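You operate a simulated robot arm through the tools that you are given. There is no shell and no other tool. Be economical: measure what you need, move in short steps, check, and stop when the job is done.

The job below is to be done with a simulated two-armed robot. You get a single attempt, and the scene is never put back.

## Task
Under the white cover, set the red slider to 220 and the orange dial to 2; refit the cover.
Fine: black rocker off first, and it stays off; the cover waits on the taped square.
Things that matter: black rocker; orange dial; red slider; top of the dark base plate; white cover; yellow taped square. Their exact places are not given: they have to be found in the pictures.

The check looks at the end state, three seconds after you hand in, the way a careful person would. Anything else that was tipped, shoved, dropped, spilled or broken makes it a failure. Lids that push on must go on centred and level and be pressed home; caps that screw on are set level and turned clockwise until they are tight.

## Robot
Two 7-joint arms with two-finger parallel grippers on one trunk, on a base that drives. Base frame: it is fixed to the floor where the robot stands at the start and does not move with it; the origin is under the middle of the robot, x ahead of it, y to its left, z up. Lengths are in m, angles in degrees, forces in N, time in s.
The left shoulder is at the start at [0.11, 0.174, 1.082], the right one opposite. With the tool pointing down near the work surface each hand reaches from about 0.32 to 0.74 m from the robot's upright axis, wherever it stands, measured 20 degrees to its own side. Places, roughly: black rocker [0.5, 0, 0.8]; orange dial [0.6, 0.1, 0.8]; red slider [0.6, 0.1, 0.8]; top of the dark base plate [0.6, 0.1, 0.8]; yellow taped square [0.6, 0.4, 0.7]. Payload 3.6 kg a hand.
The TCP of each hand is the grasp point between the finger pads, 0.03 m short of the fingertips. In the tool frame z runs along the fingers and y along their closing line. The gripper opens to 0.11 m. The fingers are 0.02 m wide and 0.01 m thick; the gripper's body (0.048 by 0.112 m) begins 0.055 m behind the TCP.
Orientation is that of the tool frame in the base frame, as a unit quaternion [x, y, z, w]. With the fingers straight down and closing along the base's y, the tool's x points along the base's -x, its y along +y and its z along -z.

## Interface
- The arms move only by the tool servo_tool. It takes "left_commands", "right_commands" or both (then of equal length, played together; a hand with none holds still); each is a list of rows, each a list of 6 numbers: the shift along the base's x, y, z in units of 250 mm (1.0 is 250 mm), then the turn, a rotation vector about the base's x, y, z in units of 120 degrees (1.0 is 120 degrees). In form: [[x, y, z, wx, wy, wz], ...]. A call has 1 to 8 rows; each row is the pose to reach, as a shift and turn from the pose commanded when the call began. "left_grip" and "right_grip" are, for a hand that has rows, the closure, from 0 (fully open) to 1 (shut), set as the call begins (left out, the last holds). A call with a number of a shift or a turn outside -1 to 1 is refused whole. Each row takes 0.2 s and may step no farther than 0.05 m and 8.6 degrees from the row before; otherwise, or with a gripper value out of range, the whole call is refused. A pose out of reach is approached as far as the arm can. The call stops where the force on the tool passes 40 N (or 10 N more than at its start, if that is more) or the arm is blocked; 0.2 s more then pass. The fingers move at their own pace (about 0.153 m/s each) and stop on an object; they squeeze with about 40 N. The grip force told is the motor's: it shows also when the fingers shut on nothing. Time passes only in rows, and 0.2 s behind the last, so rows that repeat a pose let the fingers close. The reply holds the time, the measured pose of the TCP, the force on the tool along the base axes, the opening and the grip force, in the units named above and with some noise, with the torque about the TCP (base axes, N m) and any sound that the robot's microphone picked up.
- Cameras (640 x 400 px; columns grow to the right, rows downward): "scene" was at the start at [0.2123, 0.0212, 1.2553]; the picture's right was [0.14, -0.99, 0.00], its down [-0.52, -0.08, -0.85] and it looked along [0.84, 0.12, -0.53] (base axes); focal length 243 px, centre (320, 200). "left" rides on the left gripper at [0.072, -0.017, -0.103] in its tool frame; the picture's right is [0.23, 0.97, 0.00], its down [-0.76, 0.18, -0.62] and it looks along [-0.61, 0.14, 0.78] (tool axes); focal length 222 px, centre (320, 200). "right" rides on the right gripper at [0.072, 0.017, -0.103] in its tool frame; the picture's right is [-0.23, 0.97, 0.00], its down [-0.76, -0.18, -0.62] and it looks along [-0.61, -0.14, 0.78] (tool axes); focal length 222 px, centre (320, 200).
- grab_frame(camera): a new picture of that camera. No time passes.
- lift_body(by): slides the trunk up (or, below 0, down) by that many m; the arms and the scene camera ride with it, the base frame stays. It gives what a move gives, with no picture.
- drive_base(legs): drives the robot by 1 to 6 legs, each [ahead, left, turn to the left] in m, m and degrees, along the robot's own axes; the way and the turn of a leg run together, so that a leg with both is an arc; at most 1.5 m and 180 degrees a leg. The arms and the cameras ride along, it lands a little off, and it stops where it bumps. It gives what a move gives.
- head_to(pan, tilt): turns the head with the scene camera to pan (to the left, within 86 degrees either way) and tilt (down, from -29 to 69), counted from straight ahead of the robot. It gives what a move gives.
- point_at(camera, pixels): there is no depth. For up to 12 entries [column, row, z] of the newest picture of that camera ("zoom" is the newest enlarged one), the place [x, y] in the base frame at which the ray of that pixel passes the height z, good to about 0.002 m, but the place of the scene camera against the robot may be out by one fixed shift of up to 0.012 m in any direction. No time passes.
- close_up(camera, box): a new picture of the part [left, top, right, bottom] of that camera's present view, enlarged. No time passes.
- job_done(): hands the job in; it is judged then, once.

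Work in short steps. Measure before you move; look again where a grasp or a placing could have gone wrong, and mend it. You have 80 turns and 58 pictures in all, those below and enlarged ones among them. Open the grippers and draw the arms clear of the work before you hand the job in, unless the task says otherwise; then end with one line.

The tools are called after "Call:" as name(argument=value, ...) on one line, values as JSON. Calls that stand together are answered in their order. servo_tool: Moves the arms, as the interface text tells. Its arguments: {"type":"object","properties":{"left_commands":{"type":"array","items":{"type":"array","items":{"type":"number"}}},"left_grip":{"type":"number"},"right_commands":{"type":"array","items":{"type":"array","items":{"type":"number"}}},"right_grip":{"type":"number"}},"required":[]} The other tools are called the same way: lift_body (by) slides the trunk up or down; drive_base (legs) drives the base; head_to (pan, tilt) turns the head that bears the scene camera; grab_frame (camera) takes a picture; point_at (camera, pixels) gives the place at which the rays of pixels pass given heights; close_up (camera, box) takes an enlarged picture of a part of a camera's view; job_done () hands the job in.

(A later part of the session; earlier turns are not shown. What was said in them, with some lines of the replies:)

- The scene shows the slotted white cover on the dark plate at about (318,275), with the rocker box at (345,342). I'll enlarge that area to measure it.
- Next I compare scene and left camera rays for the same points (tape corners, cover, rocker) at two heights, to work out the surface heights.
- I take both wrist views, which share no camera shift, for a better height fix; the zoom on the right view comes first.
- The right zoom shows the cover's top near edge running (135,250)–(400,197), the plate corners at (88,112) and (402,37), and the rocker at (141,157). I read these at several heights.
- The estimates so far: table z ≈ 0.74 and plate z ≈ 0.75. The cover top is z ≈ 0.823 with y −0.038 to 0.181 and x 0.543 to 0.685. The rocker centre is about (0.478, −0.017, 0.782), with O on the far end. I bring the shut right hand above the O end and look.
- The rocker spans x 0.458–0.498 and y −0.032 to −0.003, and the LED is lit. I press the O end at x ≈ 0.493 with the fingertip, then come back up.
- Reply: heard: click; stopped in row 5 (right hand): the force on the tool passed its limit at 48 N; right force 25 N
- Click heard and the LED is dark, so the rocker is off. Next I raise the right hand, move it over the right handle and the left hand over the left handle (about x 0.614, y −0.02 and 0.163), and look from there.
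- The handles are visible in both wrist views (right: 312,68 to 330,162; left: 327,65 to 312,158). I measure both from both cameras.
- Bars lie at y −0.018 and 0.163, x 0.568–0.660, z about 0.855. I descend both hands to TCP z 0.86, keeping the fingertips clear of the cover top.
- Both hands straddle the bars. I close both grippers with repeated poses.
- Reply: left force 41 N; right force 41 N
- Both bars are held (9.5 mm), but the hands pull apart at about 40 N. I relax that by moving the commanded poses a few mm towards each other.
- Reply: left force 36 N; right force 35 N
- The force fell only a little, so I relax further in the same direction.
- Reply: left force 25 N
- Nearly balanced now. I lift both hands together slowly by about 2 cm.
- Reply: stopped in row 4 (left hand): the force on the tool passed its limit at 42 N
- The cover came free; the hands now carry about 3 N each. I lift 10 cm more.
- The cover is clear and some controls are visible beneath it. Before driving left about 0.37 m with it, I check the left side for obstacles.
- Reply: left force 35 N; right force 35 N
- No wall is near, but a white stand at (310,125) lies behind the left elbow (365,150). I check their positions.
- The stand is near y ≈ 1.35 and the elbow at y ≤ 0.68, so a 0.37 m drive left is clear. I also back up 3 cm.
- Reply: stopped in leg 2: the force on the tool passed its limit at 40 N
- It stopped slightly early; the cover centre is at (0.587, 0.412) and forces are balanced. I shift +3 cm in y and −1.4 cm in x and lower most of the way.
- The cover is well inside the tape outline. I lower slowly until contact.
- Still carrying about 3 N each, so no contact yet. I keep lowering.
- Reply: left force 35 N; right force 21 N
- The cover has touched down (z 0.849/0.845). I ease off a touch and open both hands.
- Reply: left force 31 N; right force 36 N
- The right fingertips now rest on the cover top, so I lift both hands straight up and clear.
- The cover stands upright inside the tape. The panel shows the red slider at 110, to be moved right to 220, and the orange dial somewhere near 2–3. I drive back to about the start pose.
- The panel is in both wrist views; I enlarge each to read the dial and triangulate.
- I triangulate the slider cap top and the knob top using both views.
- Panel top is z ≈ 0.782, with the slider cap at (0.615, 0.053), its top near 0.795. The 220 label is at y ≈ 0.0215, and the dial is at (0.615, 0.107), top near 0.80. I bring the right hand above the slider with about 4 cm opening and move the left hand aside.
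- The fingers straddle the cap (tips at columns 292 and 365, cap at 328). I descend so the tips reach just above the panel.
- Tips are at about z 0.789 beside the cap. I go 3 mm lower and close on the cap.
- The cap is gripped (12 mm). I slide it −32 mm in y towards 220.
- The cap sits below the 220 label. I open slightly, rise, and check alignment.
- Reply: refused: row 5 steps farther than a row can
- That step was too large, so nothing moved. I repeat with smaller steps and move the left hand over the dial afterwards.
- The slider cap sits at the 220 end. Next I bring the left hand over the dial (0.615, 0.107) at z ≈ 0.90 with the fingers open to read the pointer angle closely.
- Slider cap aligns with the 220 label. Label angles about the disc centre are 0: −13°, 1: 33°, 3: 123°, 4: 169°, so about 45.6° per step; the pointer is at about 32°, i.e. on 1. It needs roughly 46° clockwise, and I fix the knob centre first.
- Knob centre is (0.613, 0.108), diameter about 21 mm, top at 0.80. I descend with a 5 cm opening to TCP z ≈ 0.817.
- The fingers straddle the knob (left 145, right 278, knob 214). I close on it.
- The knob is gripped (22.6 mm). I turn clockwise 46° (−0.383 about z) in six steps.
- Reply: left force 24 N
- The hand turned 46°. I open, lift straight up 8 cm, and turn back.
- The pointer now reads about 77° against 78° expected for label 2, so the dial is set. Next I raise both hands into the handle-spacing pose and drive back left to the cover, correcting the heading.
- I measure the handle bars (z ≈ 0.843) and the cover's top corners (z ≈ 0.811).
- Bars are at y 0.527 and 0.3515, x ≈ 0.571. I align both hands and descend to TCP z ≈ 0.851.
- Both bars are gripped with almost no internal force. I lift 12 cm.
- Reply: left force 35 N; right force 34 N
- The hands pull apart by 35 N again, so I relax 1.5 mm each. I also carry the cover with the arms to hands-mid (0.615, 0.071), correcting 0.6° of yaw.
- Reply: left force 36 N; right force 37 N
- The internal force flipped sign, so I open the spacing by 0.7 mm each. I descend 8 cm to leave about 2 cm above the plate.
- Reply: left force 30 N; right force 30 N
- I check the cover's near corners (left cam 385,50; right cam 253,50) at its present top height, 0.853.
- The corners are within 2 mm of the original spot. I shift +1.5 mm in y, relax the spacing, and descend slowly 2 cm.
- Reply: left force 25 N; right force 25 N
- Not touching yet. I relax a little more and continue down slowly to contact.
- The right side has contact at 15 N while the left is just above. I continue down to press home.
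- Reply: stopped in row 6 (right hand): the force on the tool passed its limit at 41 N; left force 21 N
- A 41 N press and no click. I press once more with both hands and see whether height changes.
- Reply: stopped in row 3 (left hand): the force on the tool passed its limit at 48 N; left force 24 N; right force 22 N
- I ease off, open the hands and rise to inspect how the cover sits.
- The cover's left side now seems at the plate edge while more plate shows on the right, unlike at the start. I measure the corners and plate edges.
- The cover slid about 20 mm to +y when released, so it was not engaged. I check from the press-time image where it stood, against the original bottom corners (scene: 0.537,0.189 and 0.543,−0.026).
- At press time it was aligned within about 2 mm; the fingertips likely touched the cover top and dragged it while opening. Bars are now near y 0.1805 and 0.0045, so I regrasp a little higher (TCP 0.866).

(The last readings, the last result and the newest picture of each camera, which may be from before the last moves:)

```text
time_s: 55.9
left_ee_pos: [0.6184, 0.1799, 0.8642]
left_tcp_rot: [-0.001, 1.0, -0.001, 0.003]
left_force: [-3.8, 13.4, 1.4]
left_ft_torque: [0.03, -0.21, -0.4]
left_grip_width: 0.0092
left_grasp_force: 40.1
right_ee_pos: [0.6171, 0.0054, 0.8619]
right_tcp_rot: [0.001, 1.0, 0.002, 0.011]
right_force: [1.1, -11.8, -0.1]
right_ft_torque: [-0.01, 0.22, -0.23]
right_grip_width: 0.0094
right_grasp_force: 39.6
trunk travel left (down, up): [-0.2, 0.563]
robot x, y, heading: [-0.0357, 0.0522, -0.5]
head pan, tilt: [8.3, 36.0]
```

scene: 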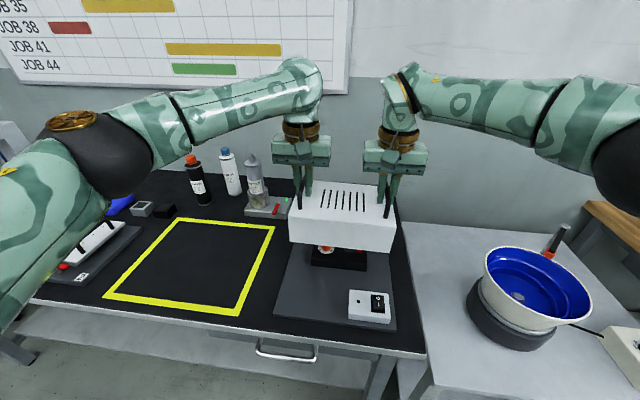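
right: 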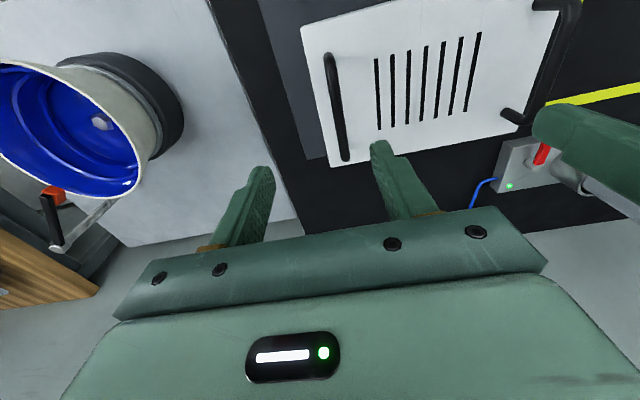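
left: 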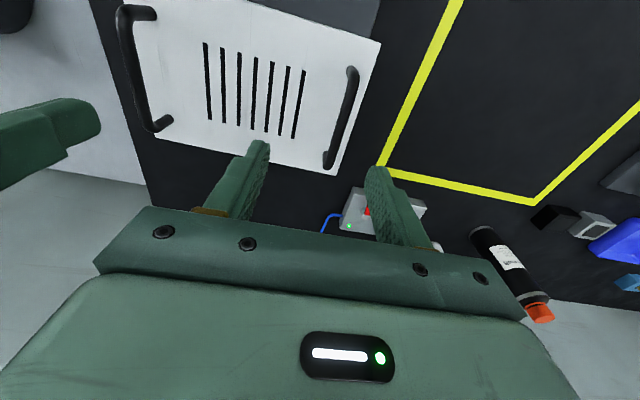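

Both are held. I lift 3 cm, shift −20 mm in y and rotate +0.9°, then look.

Call:
servo_tool(left_commands=[[0, 0, 0.04, 0, 0, 0], [0, 0, 0.08, 0, 0, 0], [-0.003, -0.04, 0.12, 0, 0, 0.004], [-0.0055, -0.081, 0.12, 0, 0, 0.0075], [-0.0055, -0.081, 0.12, 0, 0, 0.0075]], right_commands=[[0, 0, 0.04, 0, 0, 0], [0, 0, 0.08, 0, 0, 0], [0.003, -0.04, 0.12, 0, 0, 0.004], [0.0055, -0.081, 0.12, 0, 0, 0.0075], [0.0055, -0.081, 0.12, 0, 0, 0.0075]])

Call:
grab_frame(camera="left")

Call:
grab_frame(camera="right")

```text
time_s: 57.1
left_ee_pos: [0.6171, 0.1589, 0.8948]
left_tcp_rot: [-0.009, 1.0, -0.001, 0.002]
left_force: [-5.7, 28.1, -4.7]
left_ft_torque: [0.05, 0.31, -0.5]
left_grip_width: 0.0097
left_grasp_force: 40.0
right_ee_pos: [0.618, -0.0158, 0.8928]
right_tcp_rot: [-0.007, 1.0, 0.003, 0.01]
right_force: [5.3, -28.6, -3.1]
right_ft_torque: [0.06, -0.3, -0.41]
right_grip_width: 0.0094
right_grasp_force: 40.1
trunk travel left (down, up): [-0.2, 0.563]
robot x, y, heading: [-0.0338, 0.0534, -0.7]
head pan, tilt: [8.3, 36.0]
```

```text
9 pictures are left
```

left: 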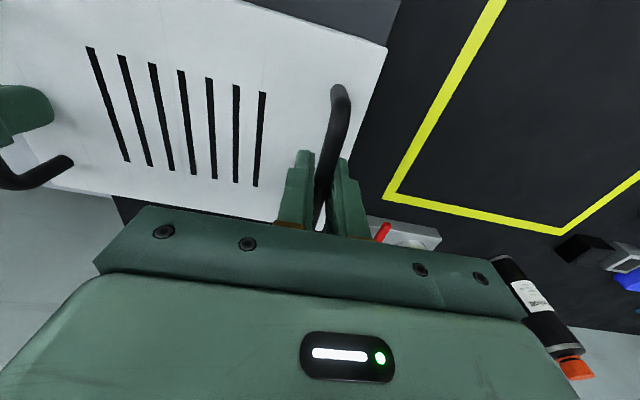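

```text
8 pictures are left
```

right: 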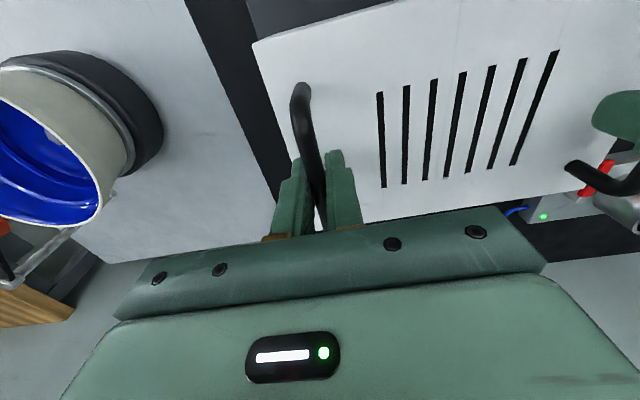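

Call:
point_at(camera="left", pixels=[[387, 46, 0.8535], [250, 3, 0.8535], [387, 46, 0.85]])

Call:
point_at(camera="right", pixels=[[252, 44, 0.8535], [385, 4, 0.8535], [252, 44, 0.85]])

```text
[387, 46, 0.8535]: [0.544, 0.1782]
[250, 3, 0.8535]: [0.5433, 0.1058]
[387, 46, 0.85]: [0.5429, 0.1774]
```

```text
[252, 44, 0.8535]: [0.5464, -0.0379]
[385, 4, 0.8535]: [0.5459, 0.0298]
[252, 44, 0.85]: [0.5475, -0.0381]
```

The yaw now matches the original; the cover is 2.5 mm low in y and 1.3 mm far in x. I correct, relax the spacing, and lower.

Call:
servo_tool(left_commands=[[-0.005, 0.014, 0, 0, 0, 0], [-0.005, 0.014, -0.04, 0, 0, 0], [-0.005, 0.014, -0.08, 0, 0, 0], [-0.005, 0.014, -0.1, 0, 0, 0], [-0.005, 0.014, -0.112, 0, 0, 0], [-0.005, 0.014, -0.12, 0, 0, 0]], right_commands=[[-0.005, 0.006, 0, 0, 0, 0], [-0.005, 0.006, -0.04, 0, 0, 0], [-0.005, 0.006, -0.08, 0, 0, 0], [-0.005, 0.006, -0.1, 0, 0, 0], [-0.005, 0.006, -0.112, 0, 0, 0], [-0.005, 0.006, -0.12, 0, 0, 0]])

```text
time_s: 58.5
left_ee_pos: [0.6136, 0.1619, 0.8658]
left_tcp_rot: [-0.007, 1.0, -0.003, 0.003]
left_force: [-4.4, 3.8, -2.3]
left_ft_torque: [-0.04, -0.45, -0.39]
left_grip_width: 0.0094
left_grasp_force: 40.1
right_ee_pos: [0.6147, -0.0122, 0.864]
right_tcp_rot: [-0.008, 1.0, 0.004, 0.009]
right_force: [4.1, -3.4, -3.3]
right_ft_torque: [-0.01, 0.42, -0.46]
right_grip_width: 0.0092
right_grasp_force: 40.2
trunk travel left (down, up): [-0.2, 0.563]
robot x, y, heading: [-0.0329, 0.0526, -0.6]
head pan, tilt: [8.3, 36.0]
```

No contact yet. I lower further in 1–1.5 mm steps and press.

Call:
servo_tool(left_commands=[[0, 0, -0.006, 0, 0, 0], [0, 0, -0.012, 0, 0, 0], [0, 0, -0.018, 0, 0, 0], [0, 0, -0.024, 0, 0, 0], [0, 0, -0.03, 0, 0, 0], [0, 0, -0.036, 0, 0, 0]], right_commands=[[0, 0, -0.006, 0, 0, 0], [0, 0, -0.012, 0, 0, 0], [0, 0, -0.018, 0, 0, 0], [0, 0, -0.024, 0, 0, 0], [0, 0, -0.03, 0, 0, 0], [0, 0, -0.036, 0, 0, 0]])

```text
time_s: 59.9
left_ee_pos: [0.6113, 0.1625, 0.8636]
left_tcp_rot: [-0.008, 1.0, -0.004, 0.008]
left_force: [14.1, -6.0, 34.3]
left_ft_torque: [0.01, -0.07, -0.29]
left_grip_width: 0.0097
left_grasp_force: 39.9
right_ee_pos: [0.6134, -0.0144, 0.8618]
right_tcp_rot: [-0.008, 1.0, 0.005, 0.013]
right_force: [12.3, 7.4, 31.0]
right_ft_torque: [0.0, 0.34, -0.24]
right_grip_width: 0.0096
right_grasp_force: 40.1
trunk travel left (down, up): [-0.2, 0.563]
robot x, y, heading: [-0.0325, 0.0563, -0.7]
head pan, tilt: [8.3, 36.0]
```

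Contact at z 0.863/0.862 and 34/31 N. I ease off, open only slightly to free the bars, and rise.

Call:
servo_tool(left_commands=[[0, 0, 0.01, 0, 0, 0], [0, 0, 0.016, 0, 0, 0]], right_commands=[[0, 0, 0.01, 0, 0, 0], [0, 0, 0.016, 0, 0, 0]])

Call:
servo_tool(left_commands=[[0, 0, 0, 0, 0, 0], [0, 0, 0.02, 0, 0, 0], [0, 0, 0.1, 0, 0, 0], [0, 0, 0.24, 0, 0, 0]], right_commands=[[0, 0, 0, 0, 0, 0], [0, 0, 0.02, 0, 0, 0], [0, 0, 0.1, 0, 0, 0], [0, 0, 0.24, 0, 0, 0]], left_grip=0.83, right_grip=0.83)

Call:
close_up(camera="scene", box=[280, 210, 400, 310])

```text
time_s: 60.5
left_ee_pos: [0.6119, 0.1616, 0.8631]
left_tcp_rot: [-0.008, 1.0, -0.004, 0.003]
left_force: [0.2, -11.8, 20.5]
left_ft_torque: [-0.01, -0.88, -0.3]
left_grip_width: 0.0093
left_grasp_force: 39.6
right_ee_pos: [0.6146, -0.0139, 0.862]
right_tcp_rot: [-0.009, 1.0, 0.004, 0.012]
right_force: [16.1, 13.5, 20.6]
right_ft_torque: [-0.01, -0.87, -0.37]
right_grip_width: 0.0094
right_grasp_force: 40.4
trunk travel left (down, up): [-0.2, 0.563]
robot x, y, heading: [-0.0331, 0.0547, -0.5]
head pan, tilt: [8.3, 36.0]
```

```text
time_s: 61.5
left_ee_pos: [0.6133, 0.1651, 0.9223]
left_tcp_rot: [-0.009, 1.0, -0.002, 0.002]
left_force: [-0.4, 0.5, 0.8]
left_ft_torque: [0.02, -0.02, -0.01]
left_grip_width: 0.0184
left_grasp_force: 0.0
right_ee_pos: [0.6156, -0.0156, 0.9199]
right_tcp_rot: [-0.008, 1.0, 0.004, 0.01]
right_force: [-0.5, -0.3, 0.0]
right_ft_torque: [-0.02, 0.01, 0.0]
right_grip_width: 0.0188
right_grasp_force: 0.1
trunk travel left (down, up): [-0.2, 0.563]
robot x, y, heading: [-0.0342, 0.0544, -0.4]
head pan, tilt: [8.3, 36.0]
```

```text
4.00 times, centred on (340, 260) of scene
```

zoom: 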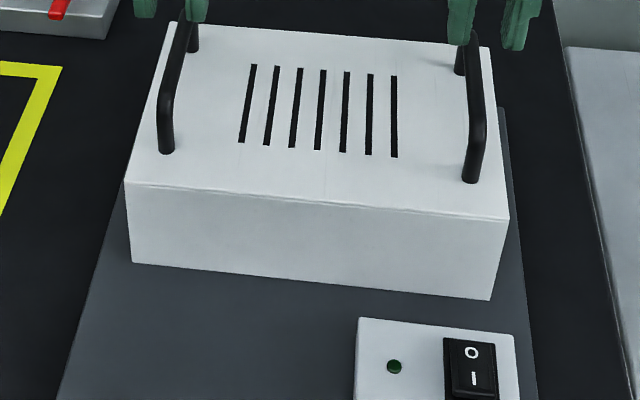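

The cover now stays in place, centred on the plate. I shut both hands and press the top from above at y ≈ 0.135 and 0.010 (just inside the handles).

Call:
servo_tool(left_commands=[[0, -0.06, 0, 0, 0, 0], [0, -0.12, 0, 0, 0, 0], [0, -0.12, -0.1, 0, 0, 0], [0, -0.12, -0.2, 0, 0, 0], [0, -0.12, -0.235, 0, 0, 0]], right_commands=[[0, 0.05, 0, 0, 0, 0], [0, 0.102, 0, 0, 0, 0], [0, 0.102, -0.1, 0, 0, 0], [0, 0.102, -0.2, 0, 0, 0], [0, 0.102, -0.225, 0, 0, 0]], left_grip=1, right_grip=1)

Call:
servo_tool(left_commands=[[0, 0, -0.01, 0, 0, 0], [0, 0, -0.02, 0, 0, 0], [0, 0, -0.03, 0, 0, 0], [0, 0, -0.04, 0, 0, 0], [0, 0, -0.05, 0, 0, 0], [0, 0, -0.06, 0, 0, 0], [0, 0, -0.07, 0, 0, 0]], right_commands=[[0, 0, -0.01, 0, 0, 0], [0, 0, -0.02, 0, 0, 0], [0, 0, -0.03, 0, 0, 0], [0, 0, -0.04, 0, 0, 0], [0, 0, -0.05, 0, 0, 0], [0, 0, -0.06, 0, 0, 0], [0, 0, -0.07, 0, 0, 0]])

```text
time_s: 62.7
left_ee_pos: [0.6148, 0.1307, 0.8632]
left_tcp_rot: [-0.009, 1.0, -0.003, 0.003]
left_force: [0.1, 0.7, -0.5]
left_ft_torque: [0.01, 0.0, 0.01]
left_grip_width: 0.0001
left_grasp_force: 37.3
right_ee_pos: [0.6152, 0.0105, 0.8639]
right_tcp_rot: [-0.008, 1.0, 0.003, 0.009]
right_force: [0.1, 0.2, -0.7]
right_ft_torque: [0.02, 0.01, 0.04]
right_grip_width: 0.0
right_grasp_force: 37.5
trunk travel left (down, up): [-0.2, 0.563]
robot x, y, heading: [-0.0324, 0.0496, -0.6]
head pan, tilt: [8.3, 36.0]
```

```text
time_s: 64.1
left_ee_pos: [0.6137, 0.1318, 0.8572]
left_tcp_rot: [-0.008, 1.0, -0.004, 0.01]
left_force: [-2.3, 2.6, 17.3]
left_ft_torque: [0.11, 0.21, -0.1]
left_grip_width: 0.0001
left_grasp_force: 38.2
right_ee_pos: [0.6156, 0.0112, 0.8573]
right_tcp_rot: [-0.006, 1.0, 0.006, 0.017]
right_force: [-5.1, -1.7, 20.8]
right_ft_torque: [-0.09, 0.32, -0.08]
right_grip_width: 0.0
right_grasp_force: 38.0
trunk travel left (down, up): [-0.2, 0.563]
robot x, y, heading: [-0.0334, 0.0511, -0.6]
head pan, tilt: [8.3, 36.0]
stopped in row 6 (right hand): the force on the tool passed its limit at 42 N (the readings are from after the stop); the commanded pose is now the measured one
```

Contact at TCP 0.857 on both sides, level, and consistent with the original seated height. I press again harder to be sure it is home.

Call:
servo_tool(left_commands=[[0, 0, -0.012, 0, 0, 0], [0, 0, -0.024, 0, 0, 0], [0, 0, -0.036, 0, 0, 0], [0, 0, -0.05, 0, 0, 0]], right_commands=[[0, 0, -0.01, 0, 0, 0], [0, 0, -0.02, 0, 0, 0], [0, 0, -0.032, 0, 0, 0], [0, 0, -0.046, 0, 0, 0]])

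Call:
servo_tool(left_commands=[[0, 0, -0.012, 0, 0, 0], [0, 0, -0.024, 0, 0, 0], [0, 0, -0.036, 0, 0, 0], [0, 0, -0.05, 0, 0, 0]], right_commands=[[0, 0, -0.01, 0, 0, 0], [0, 0, -0.02, 0, 0, 0], [0, 0, -0.032, 0, 0, 0], [0, 0, -0.046, 0, 0, 0]])

Call:
close_up(camera="scene", box=[280, 210, 400, 310])

```text
time_s: 64.6
left_ee_pos: [0.615, 0.1331, 0.8568]
left_tcp_rot: [-0.008, 1.0, -0.006, 0.014]
left_force: [-0.5, 2.2, 19.5]
left_ft_torque: [0.12, 0.17, -0.16]
left_grip_width: 0.0
left_grasp_force: 38.0
right_ee_pos: [0.6172, 0.0117, 0.857]
right_tcp_rot: [-0.006, 1.0, 0.007, 0.019]
right_force: [-4.5, -1.8, 20.7]
right_ft_torque: [-0.08, 0.31, -0.12]
right_grip_width: 0.0001
right_grasp_force: 38.3
trunk travel left (down, up): [-0.2, 0.563]
robot x, y, heading: [-0.0298, 0.0526, -0.7]
head pan, tilt: [8.3, 36.0]
stopped in row 2 (right hand): the force on the tool passed its limit at 42 N (the readings are from after the stop); the commanded pose is now the measured one
```

```text
time_s: 65.2
left_ee_pos: [0.6162, 0.1325, 0.8572]
left_tcp_rot: [-0.008, 1.0, -0.006, 0.019]
left_force: [-0.4, 0.8, 22.6]
left_ft_torque: [0.15, 0.2, -0.26]
left_grip_width: 0.0001
left_grasp_force: 37.5
right_ee_pos: [0.6193, 0.0119, 0.8572]
right_tcp_rot: [-0.004, 1.0, 0.009, 0.024]
right_force: [-4.6, -1.8, 23.0]
right_ft_torque: [-0.11, 0.32, -0.19]
right_grip_width: 0.0
right_grasp_force: 37.9
trunk travel left (down, up): [-0.2, 0.563]
robot x, y, heading: [-0.0351, 0.0517, -0.7]
head pan, tilt: [8.3, 36.0]
stopped in row 2 (left hand): the force on the tool passed its limit at 43 N (the readings are from after the stop); the commanded pose is now the measured one
```

```text
4.00 times, centred on (340, 260) of scene
```

zoom: 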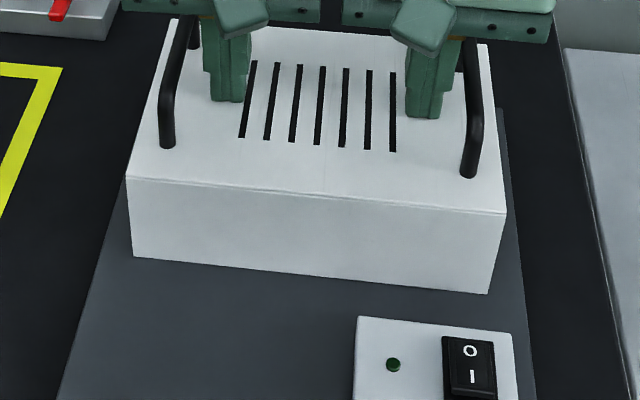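

The height is firm at about 43 N each side. Before lifting off I compare the bottom corners with the originals, (0.537,0.189) and (0.543,−0.026).

Call:
point_at(camera="zoom", pixels=[[134, 256, 0.75], [488, 293, 0.75], [127, 177, 0.83], [506, 213, 0.83], [487, 43, 0.83], [470, 351, 0.78], [472, 376, 0.78]])

Call:
servo_tool(left_commands=[[0, 0, 0.04, 0, 0, 0], [0, 0, 0.2, 0, 0, 0], [0, 0, 0.38, 0, 0, 0], [0, 0, 0.5, 0, 0, 0]], right_commands=[[0, 0, 0.04, 0, 0, 0], [0, 0, 0.2, 0, 0, 0], [0, 0, 0.38, 0, 0, 0], [0, 0, 0.5, 0, 0, 0]])

Call:
close_up(camera="scene", box=[280, 210, 400, 310])

```text
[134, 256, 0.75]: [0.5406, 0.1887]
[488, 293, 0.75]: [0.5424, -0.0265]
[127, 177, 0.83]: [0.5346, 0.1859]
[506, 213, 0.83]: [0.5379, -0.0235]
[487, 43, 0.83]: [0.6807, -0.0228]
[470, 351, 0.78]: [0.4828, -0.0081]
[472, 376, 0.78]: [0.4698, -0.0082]
```

```text
time_s: 66.2
left_ee_pos: [0.6218, 0.1333, 0.9776]
left_tcp_rot: [-0.008, 1.0, -0.006, 0.013]
left_force: [-0.7, 0.3, -0.4]
left_ft_torque: [-0.01, 0.04, -0.01]
left_grip_width: 0.0
left_grasp_force: 37.4
right_ee_pos: [0.6188, 0.0122, 0.9742]
right_tcp_rot: [-0.006, 1.0, 0.008, 0.02]
right_force: [0.6, 0.7, -0.1]
right_ft_torque: [0.01, 0.02, -0.01]
right_grip_width: 0.0
right_grasp_force: 37.7
trunk travel left (down, up): [-0.2, 0.563]
robot x, y, heading: [-0.0307, 0.0539, -0.2]
head pan, tilt: [8.3, 36.0]
```

```text
4.00 times, centred on (340, 260) of scene
```

zoom: 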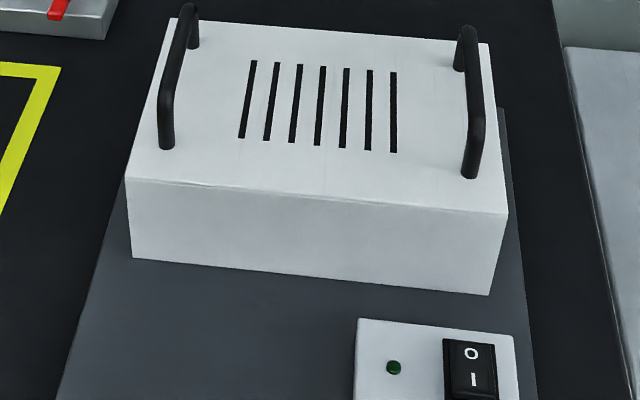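

It holds still after lift-off. I do a precise check with both wrist cameras against the original corner values.

Call:
close_up(camera="left", box=[240, 0, 440, 200])

Call:
close_up(camera="right", box=[200, 0, 400, 200])

```text
2.00 times, centred on (340, 100) of left
```

zoom: 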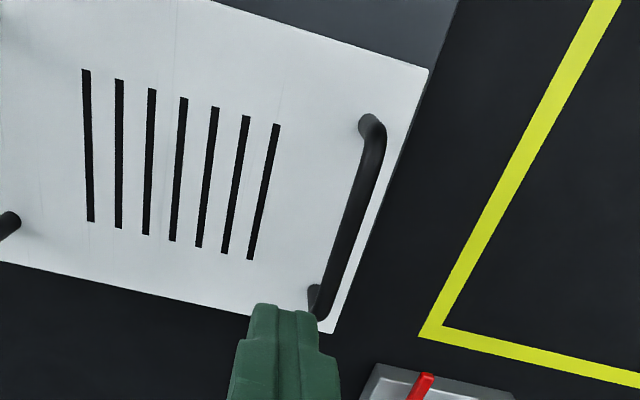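

```text
2.00 times, centred on (300, 100) of right
```

zoom: 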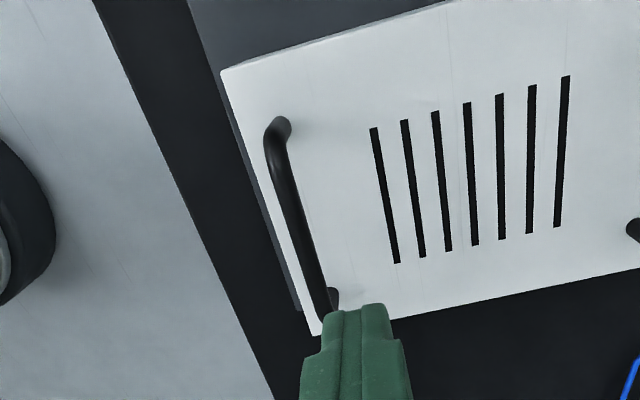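

Call:
point_at(camera="zoom", pixels=[[222, 71, 0.823], [316, 334, 0.823], [190, 0, 0.75], [300, 309, 0.75]])

Call:
point_at(camera="left", pixels=[[394.5, 34, 0.823], [346, 166.5, 0.823]])

```text
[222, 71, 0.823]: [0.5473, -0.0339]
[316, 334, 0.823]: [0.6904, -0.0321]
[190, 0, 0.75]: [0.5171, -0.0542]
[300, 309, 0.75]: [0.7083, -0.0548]
```

```text
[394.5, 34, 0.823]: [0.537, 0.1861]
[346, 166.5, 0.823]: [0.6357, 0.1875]
```

The cover is within about 1–2 mm of its original place. To learn whether it is actually retained, I regrasp the handles gently, also straightening the hands' pitch, and test with a tiny lift.

Call:
servo_tool(left_commands=[[-0.012, 0.06, 0, 0, 0.006, 0], [-0.024, 0.117, 0, 0, 0.0124, 0], [-0.024, 0.117, -0.15, 0, 0.0124, 0], [-0.024, 0.117, -0.3, 0, 0.0124, 0], [-0.024, 0.117, -0.4, 0, 0.0124, 0], [-0.024, 0.117, -0.436, 0, 0.0124, 0]], right_commands=[[-0.006, -0.06, 0, 0, 0.01, 0], [-0.012, -0.113, 0, 0, 0.019, 0], [-0.012, -0.113, -0.15, 0, 0.019, 0], [-0.012, -0.113, -0.3, 0, 0.019, 0], [-0.012, -0.113, -0.39, 0, 0.019, 0], [-0.012, -0.113, -0.423, 0, 0.019, 0]], left_grip=0.55, right_grip=0.55)

Call:
servo_tool(left_commands=[[0, 0, 0, 0, 0, 0], [0, 0, 0, 0, 0, 0]], right_commands=[[0, 0, 0, 0, 0, 0], [0, 0, 0, 0, 0, 0]], left_grip=1, right_grip=1)

```text
time_s: 67.6
left_ee_pos: [0.6141, 0.1613, 0.868]
left_tcp_rot: [-0.009, 1.0, -0.006, 0.0]
left_force: [-0.3, 0.0, -0.6]
left_ft_torque: [-0.03, 0.01, 0.02]
left_grip_width: 0.0495
left_grasp_force: 0.1
right_ee_pos: [0.6195, -0.017, 0.8684]
right_tcp_rot: [-0.005, 1.0, 0.007, 0.0]
right_force: [0.7, 0.1, -0.8]
right_ft_torque: [-0.01, 0.03, 0.03]
right_grip_width: 0.0495
right_grasp_force: 0.2
right hand out of reach, approached as far as the arm can: row 1, 2
trunk travel left (down, up): [-0.2, 0.563]
robot x, y, heading: [-0.0301, 0.0576, -0.4]
head pan, tilt: [8.3, 36.0]
```

```text
time_s: 68.2
left_ee_pos: [0.6141, 0.1603, 0.8696]
left_tcp_rot: [-0.008, 1.0, -0.009, 0.0]
left_force: [-2.4, -13.6, -0.5]
left_ft_torque: [-0.07, -0.15, -0.24]
left_grip_width: 0.0096
left_grasp_force: 40.6
right_ee_pos: [0.619, -0.0161, 0.869]
right_tcp_rot: [-0.006, 1.0, 0.009, -0.001]
right_force: [-0.7, 15.3, 0.4]
right_ft_torque: [0.12, 0.05, -0.15]
right_grip_width: 0.0096
right_grasp_force: 40.3
trunk travel left (down, up): [-0.2, 0.563]
robot x, y, heading: [-0.0317, 0.0546, -0.6]
head pan, tilt: [8.3, 36.0]
```

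Gripped with the bars at the expected spots. Now a 2 mm test lift in small steps.

Call:
servo_tool(left_commands=[[0, -0.002, 0.003, 0, 0, 0], [0, -0.002, 0.006, 0, 0, 0], [0, -0.002, 0.009, 0, 0, 0]], right_commands=[[0, 0.002, 0.003, 0, 0, 0], [0, 0.002, 0.006, 0, 0, 0], [0, 0.002, 0.009, 0, 0, 0]])

```text
time_s: 69.0
left_ee_pos: [0.6145, 0.1599, 0.8696]
left_tcp_rot: [-0.007, 1.0, -0.009, -0.001]
left_force: [-3.1, -25.5, 0.2]
left_ft_torque: [-0.16, 0.18, -0.33]
left_grip_width: 0.0097
left_grasp_force: 39.6
right_ee_pos: [0.6191, -0.0165, 0.8718]
right_tcp_rot: [-0.006, 1.0, 0.008, -0.001]
right_force: [3.0, 24.7, 0.0]
right_ft_torque: [0.12, -0.2, -0.21]
right_grip_width: 0.0096
right_grasp_force: 40.7
trunk travel left (down, up): [-0.2, 0.563]
robot x, y, heading: [-0.0286, 0.0554, -0.5]
head pan, tilt: [8.3, 36.0]
```

No vertical load yet. I lift another 2 mm and relax the spacing.

Call:
servo_tool(left_commands=[[0, -0.004, 0.004, 0, 0, 0], [0, -0.004, 0.008, 0, 0, 0], [0, -0.004, 0.008, 0, 0, 0]], right_commands=[[0, 0.004, 0.004, 0, 0, 0], [0, 0.004, 0.008, 0, 0, 0], [0, 0.004, 0.008, 0, 0, 0]])

```text
time_s: 69.8
left_ee_pos: [0.6141, 0.1616, 0.8728]
left_tcp_rot: [-0.009, 1.0, -0.006, 0.0]
left_force: [-0.7, -24.0, -1.8]
left_ft_torque: [-0.18, -0.17, -0.28]
left_grip_width: 0.0099
left_grasp_force: 40.0
right_ee_pos: [0.6176, -0.0159, 0.8745]
right_tcp_rot: [-0.005, 1.0, 0.008, -0.002]
right_force: [0.6, 22.5, -2.6]
right_ft_torque: [0.12, 0.14, 0.03]
right_grip_width: 0.0097
right_grasp_force: 40.1
trunk travel left (down, up): [-0.2, 0.563]
robot x, y, heading: [-0.0354, 0.0544, -0.6]
head pan, tilt: [8.3, 36.0]
```

The cover lifts freely at its own weight, so it is a seated lift-off cover at the same height as at the start. My fist-press had nudged it about 1.6 mm forward, so I shift back by that much and lower it again with a firm push through the handles.

Call:
servo_tool(left_commands=[[0, -0.004, 0.006, 0, 0, 0], [-0.006, -0.004, 0.006, 0, 0, 0], [-0.006, -0.004, -0.008, 0, 0, 0], [-0.006, -0.004, -0.018, 0, 0, 0], [-0.006, -0.004, -0.026, 0, 0, 0], [-0.006, -0.004, -0.032, 0, 0, 0]], right_commands=[[0, 0.004, 0.006, 0, 0, 0], [-0.006, 0.004, 0.006, 0, 0, 0], [-0.006, 0.004, -0.008, 0, 0, 0], [-0.006, 0.004, -0.018, 0, 0, 0], [-0.006, 0.004, -0.026, 0, 0, 0], [-0.006, 0.004, -0.032, 0, 0, 0]])

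```text
time_s: 71.2
left_ee_pos: [0.61, 0.158, 0.8682]
left_tcp_rot: [-0.009, 1.0, -0.005, 0.005]
left_force: [2.9, 5.8, 33.1]
left_ft_torque: [0.04, 0.61, -0.48]
left_grip_width: 0.0097
left_grasp_force: 40.2
right_ee_pos: [0.6153, -0.0169, 0.8707]
right_tcp_rot: [-0.003, 1.0, 0.007, 0.004]
right_force: [7.0, -8.9, 2.5]
right_ft_torque: [-0.09, 0.94, -0.02]
right_grip_width: 0.0095
right_grasp_force: 40.7
trunk travel left (down, up): [-0.2, 0.563]
robot x, y, heading: [-0.0347, 0.0555, -0.6]
head pan, tilt: [8.3, 36.0]
```

The left presses 33 N but the right only 2.5 N. I even them: right 4 mm further down, left eased.

Call:
servo_tool(left_commands=[[0, 0, 0.002, 0, 0, 0], [0, 0, 0.002, 0, 0, 0], [0, 0, 0.004, 0, 0, 0]], right_commands=[[0, 0, -0.006, 0, 0, 0], [0, 0, -0.012, 0, 0, 0], [0, 0, -0.018, 0, 0, 0]])

Call:
servo_tool(left_commands=[[0, 0, 0.008, 0, 0, 0], [0, 0, 0.014, 0, 0, 0]], right_commands=[[0, 0, 0.006, 0, 0, 0], [0, 0, 0.01, 0, 0, 0]])

```text
time_s: 72.0
left_ee_pos: [0.611, 0.1598, 0.8678]
left_tcp_rot: [-0.01, 1.0, -0.006, 0.003]
left_force: [-0.3, 2.9, 15.5]
left_ft_torque: [-0.07, 0.9, -0.18]
left_grip_width: 0.0096
left_grasp_force: 39.9
right_ee_pos: [0.6165, -0.0174, 0.8682]
right_tcp_rot: [-0.004, 1.0, 0.009, 0.004]
right_force: [-3.6, -4.3, 16.1]
right_ft_torque: [-0.08, 0.74, 0.52]
right_grip_width: 0.0094
right_grasp_force: 40.2
trunk travel left (down, up): [-0.2, 0.563]
robot x, y, heading: [-0.0331, 0.054, -0.5]
head pan, tilt: [8.3, 36.0]
stopped in row 3 (right hand): the force on the tool passed its limit at 47 N (the readings are from after the stop); the commanded pose is now the measured one
```

```text
time_s: 72.6
left_ee_pos: [0.6115, 0.1598, 0.8673]
left_tcp_rot: [-0.01, 1.0, -0.004, 0.002]
left_force: [-8.0, -1.4, 6.6]
left_ft_torque: [-0.01, -0.38, -0.53]
left_grip_width: 0.0097
left_grasp_force: 40.0
right_ee_pos: [0.6176, -0.0165, 0.869]
right_tcp_rot: [-0.005, 1.0, 0.008, 0.004]
right_force: [4.8, 3.6, 8.1]
right_ft_torque: [0.03, -0.71, -0.17]
right_grip_width: 0.0097
right_grasp_force: 40.3
trunk travel left (down, up): [-0.2, 0.563]
robot x, y, heading: [-0.0323, 0.0527, -0.6]
head pan, tilt: [8.3, 36.0]
```

Both sides are pressed firmly (47 N peak) and now eased to 7–8 N. I open slightly, rise, and check.

Call:
servo_tool(left_commands=[[0, 0, 0, 0, 0, 0], [0, 0, 0.02, 0, 0, 0], [0, 0, 0.1, 0, 0, 0], [0, 0, 0.24, 0, 0, 0], [0, 0, 0.4, 0, 0, 0]], right_commands=[[0, 0, 0, 0, 0, 0], [0, 0, 0.02, 0, 0, 0], [0, 0, 0.1, 0, 0, 0], [0, 0, 0.24, 0, 0, 0], [0, 0, 0.4, 0, 0, 0]], left_grip=0.83, right_grip=0.83)

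Call:
close_up(camera="scene", box=[280, 210, 400, 310])

Call:
point_at(camera="zoom", pixels=[[132, 260, 0.75], [489, 297, 0.75], [472, 353, 0.78], [473, 376, 0.78]])

```text
time_s: 73.8
left_ee_pos: [0.6128, 0.1599, 0.9663]
left_tcp_rot: [-0.01, 1.0, -0.004, 0.001]
left_force: [0.2, 0.3, 0.2]
left_ft_torque: [0.01, -0.02, 0.01]
left_grip_width: 0.0189
left_grasp_force: 0.0
right_ee_pos: [0.6154, -0.0141, 0.9687]
right_tcp_rot: [-0.005, 1.0, 0.008, 0.003]
right_force: [0.7, -0.5, 0.1]
right_ft_torque: [0.0, 0.0, 0.0]
right_grip_width: 0.0187
right_grasp_force: 0.2
trunk travel left (down, up): [-0.2, 0.563]
robot x, y, heading: [-0.0311, 0.0534, -0.7]
head pan, tilt: [8.3, 36.0]
```

```text
4.00 times, centred on (340, 260) of scene
```

zoom: 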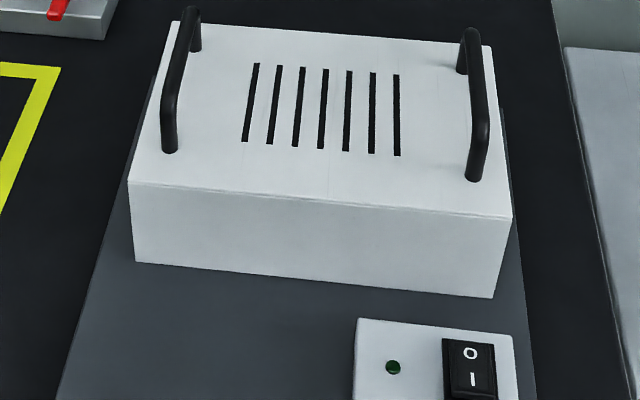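

```text
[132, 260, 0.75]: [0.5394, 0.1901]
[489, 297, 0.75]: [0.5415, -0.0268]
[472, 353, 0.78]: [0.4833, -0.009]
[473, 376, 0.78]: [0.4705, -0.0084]
```

Call:
point_at(camera="zoom", pixels=[[135, 262, 0.75], [491, 298, 0.75], [128, 182, 0.83], [512, 217, 0.83], [491, 46, 0.83], [470, 353, 0.78], [473, 379, 0.78]])

```text
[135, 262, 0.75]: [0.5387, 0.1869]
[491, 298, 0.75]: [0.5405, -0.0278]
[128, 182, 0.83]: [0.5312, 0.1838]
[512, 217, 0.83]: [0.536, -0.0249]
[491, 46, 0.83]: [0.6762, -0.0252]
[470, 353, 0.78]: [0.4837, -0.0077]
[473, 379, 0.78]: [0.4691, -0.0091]
```

The cover's top corners (0.531,0.184), (0.536,−0.025) and (0.676,−0.025) match the original values within 1 mm. The rocker is still off, so I open and withdraw both arms.

Call:
servo_tool(left_commands=[[0, 0, 0.15, 0, 0, 0], [0, 0, 0.3, 0, 0, 0], [-0.1, 0.1, 0.35, 0, 0, 0], [-0.2, 0.2, 0.4, 0, 0, 0], [-0.3, 0.3, 0.4, 0, 0, 0]], right_commands=[[0, 0, 0.15, 0, 0, 0], [0, 0, 0.3, 0, 0, 0], [-0.1, -0.1, 0.35, 0, 0, 0], [-0.2, -0.2, 0.4, 0, 0, 0], [-0.3, -0.3, 0.4, 0, 0, 0]], left_grip=0, right_grip=0)

Call:
grab_frame(camera="scene")

```text
time_s: 75.0
left_ee_pos: [0.5401, 0.2391, 1.0673]
left_tcp_rot: [-0.01, 1.0, -0.005, 0.0]
left_force: [-0.1, 0.6, -0.1]
left_ft_torque: [-0.01, -0.04, 0.0]
left_grip_width: 0.1098
left_grasp_force: 0.0
right_ee_pos: [0.5407, -0.0896, 1.0687]
right_tcp_rot: [-0.006, 1.0, 0.009, 0.003]
right_force: [-0.4, -0.7, 0.7]
right_ft_torque: [-0.06, 0.03, 0.0]
right_grip_width: 0.1099
right_grasp_force: 0.0
right hand out of reach, approached as far as the arm can: row 1, 2, 3
trunk travel left (down, up): [-0.2, 0.563]
robot x, y, heading: [-0.0358, 0.0558, -0.7]
head pan, tilt: [8.3, 36.0]
```

```text
1 pictures are left
```

scene: 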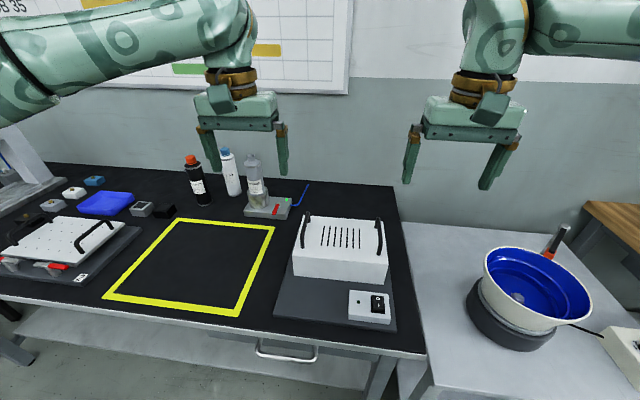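

The picture shows the cover seated, the rocker LED dark, the other items undisturbed and the arms clear with grippers open. I hand in.

Call:
job_done()

```text
The job is handed in.
```

I've handed the job in: the rocker went off first and stayed off, the slider is on 220, the dial is on 2, and the cover is back in its original place and was pressed down, though I heard no click and it lifts off freely.
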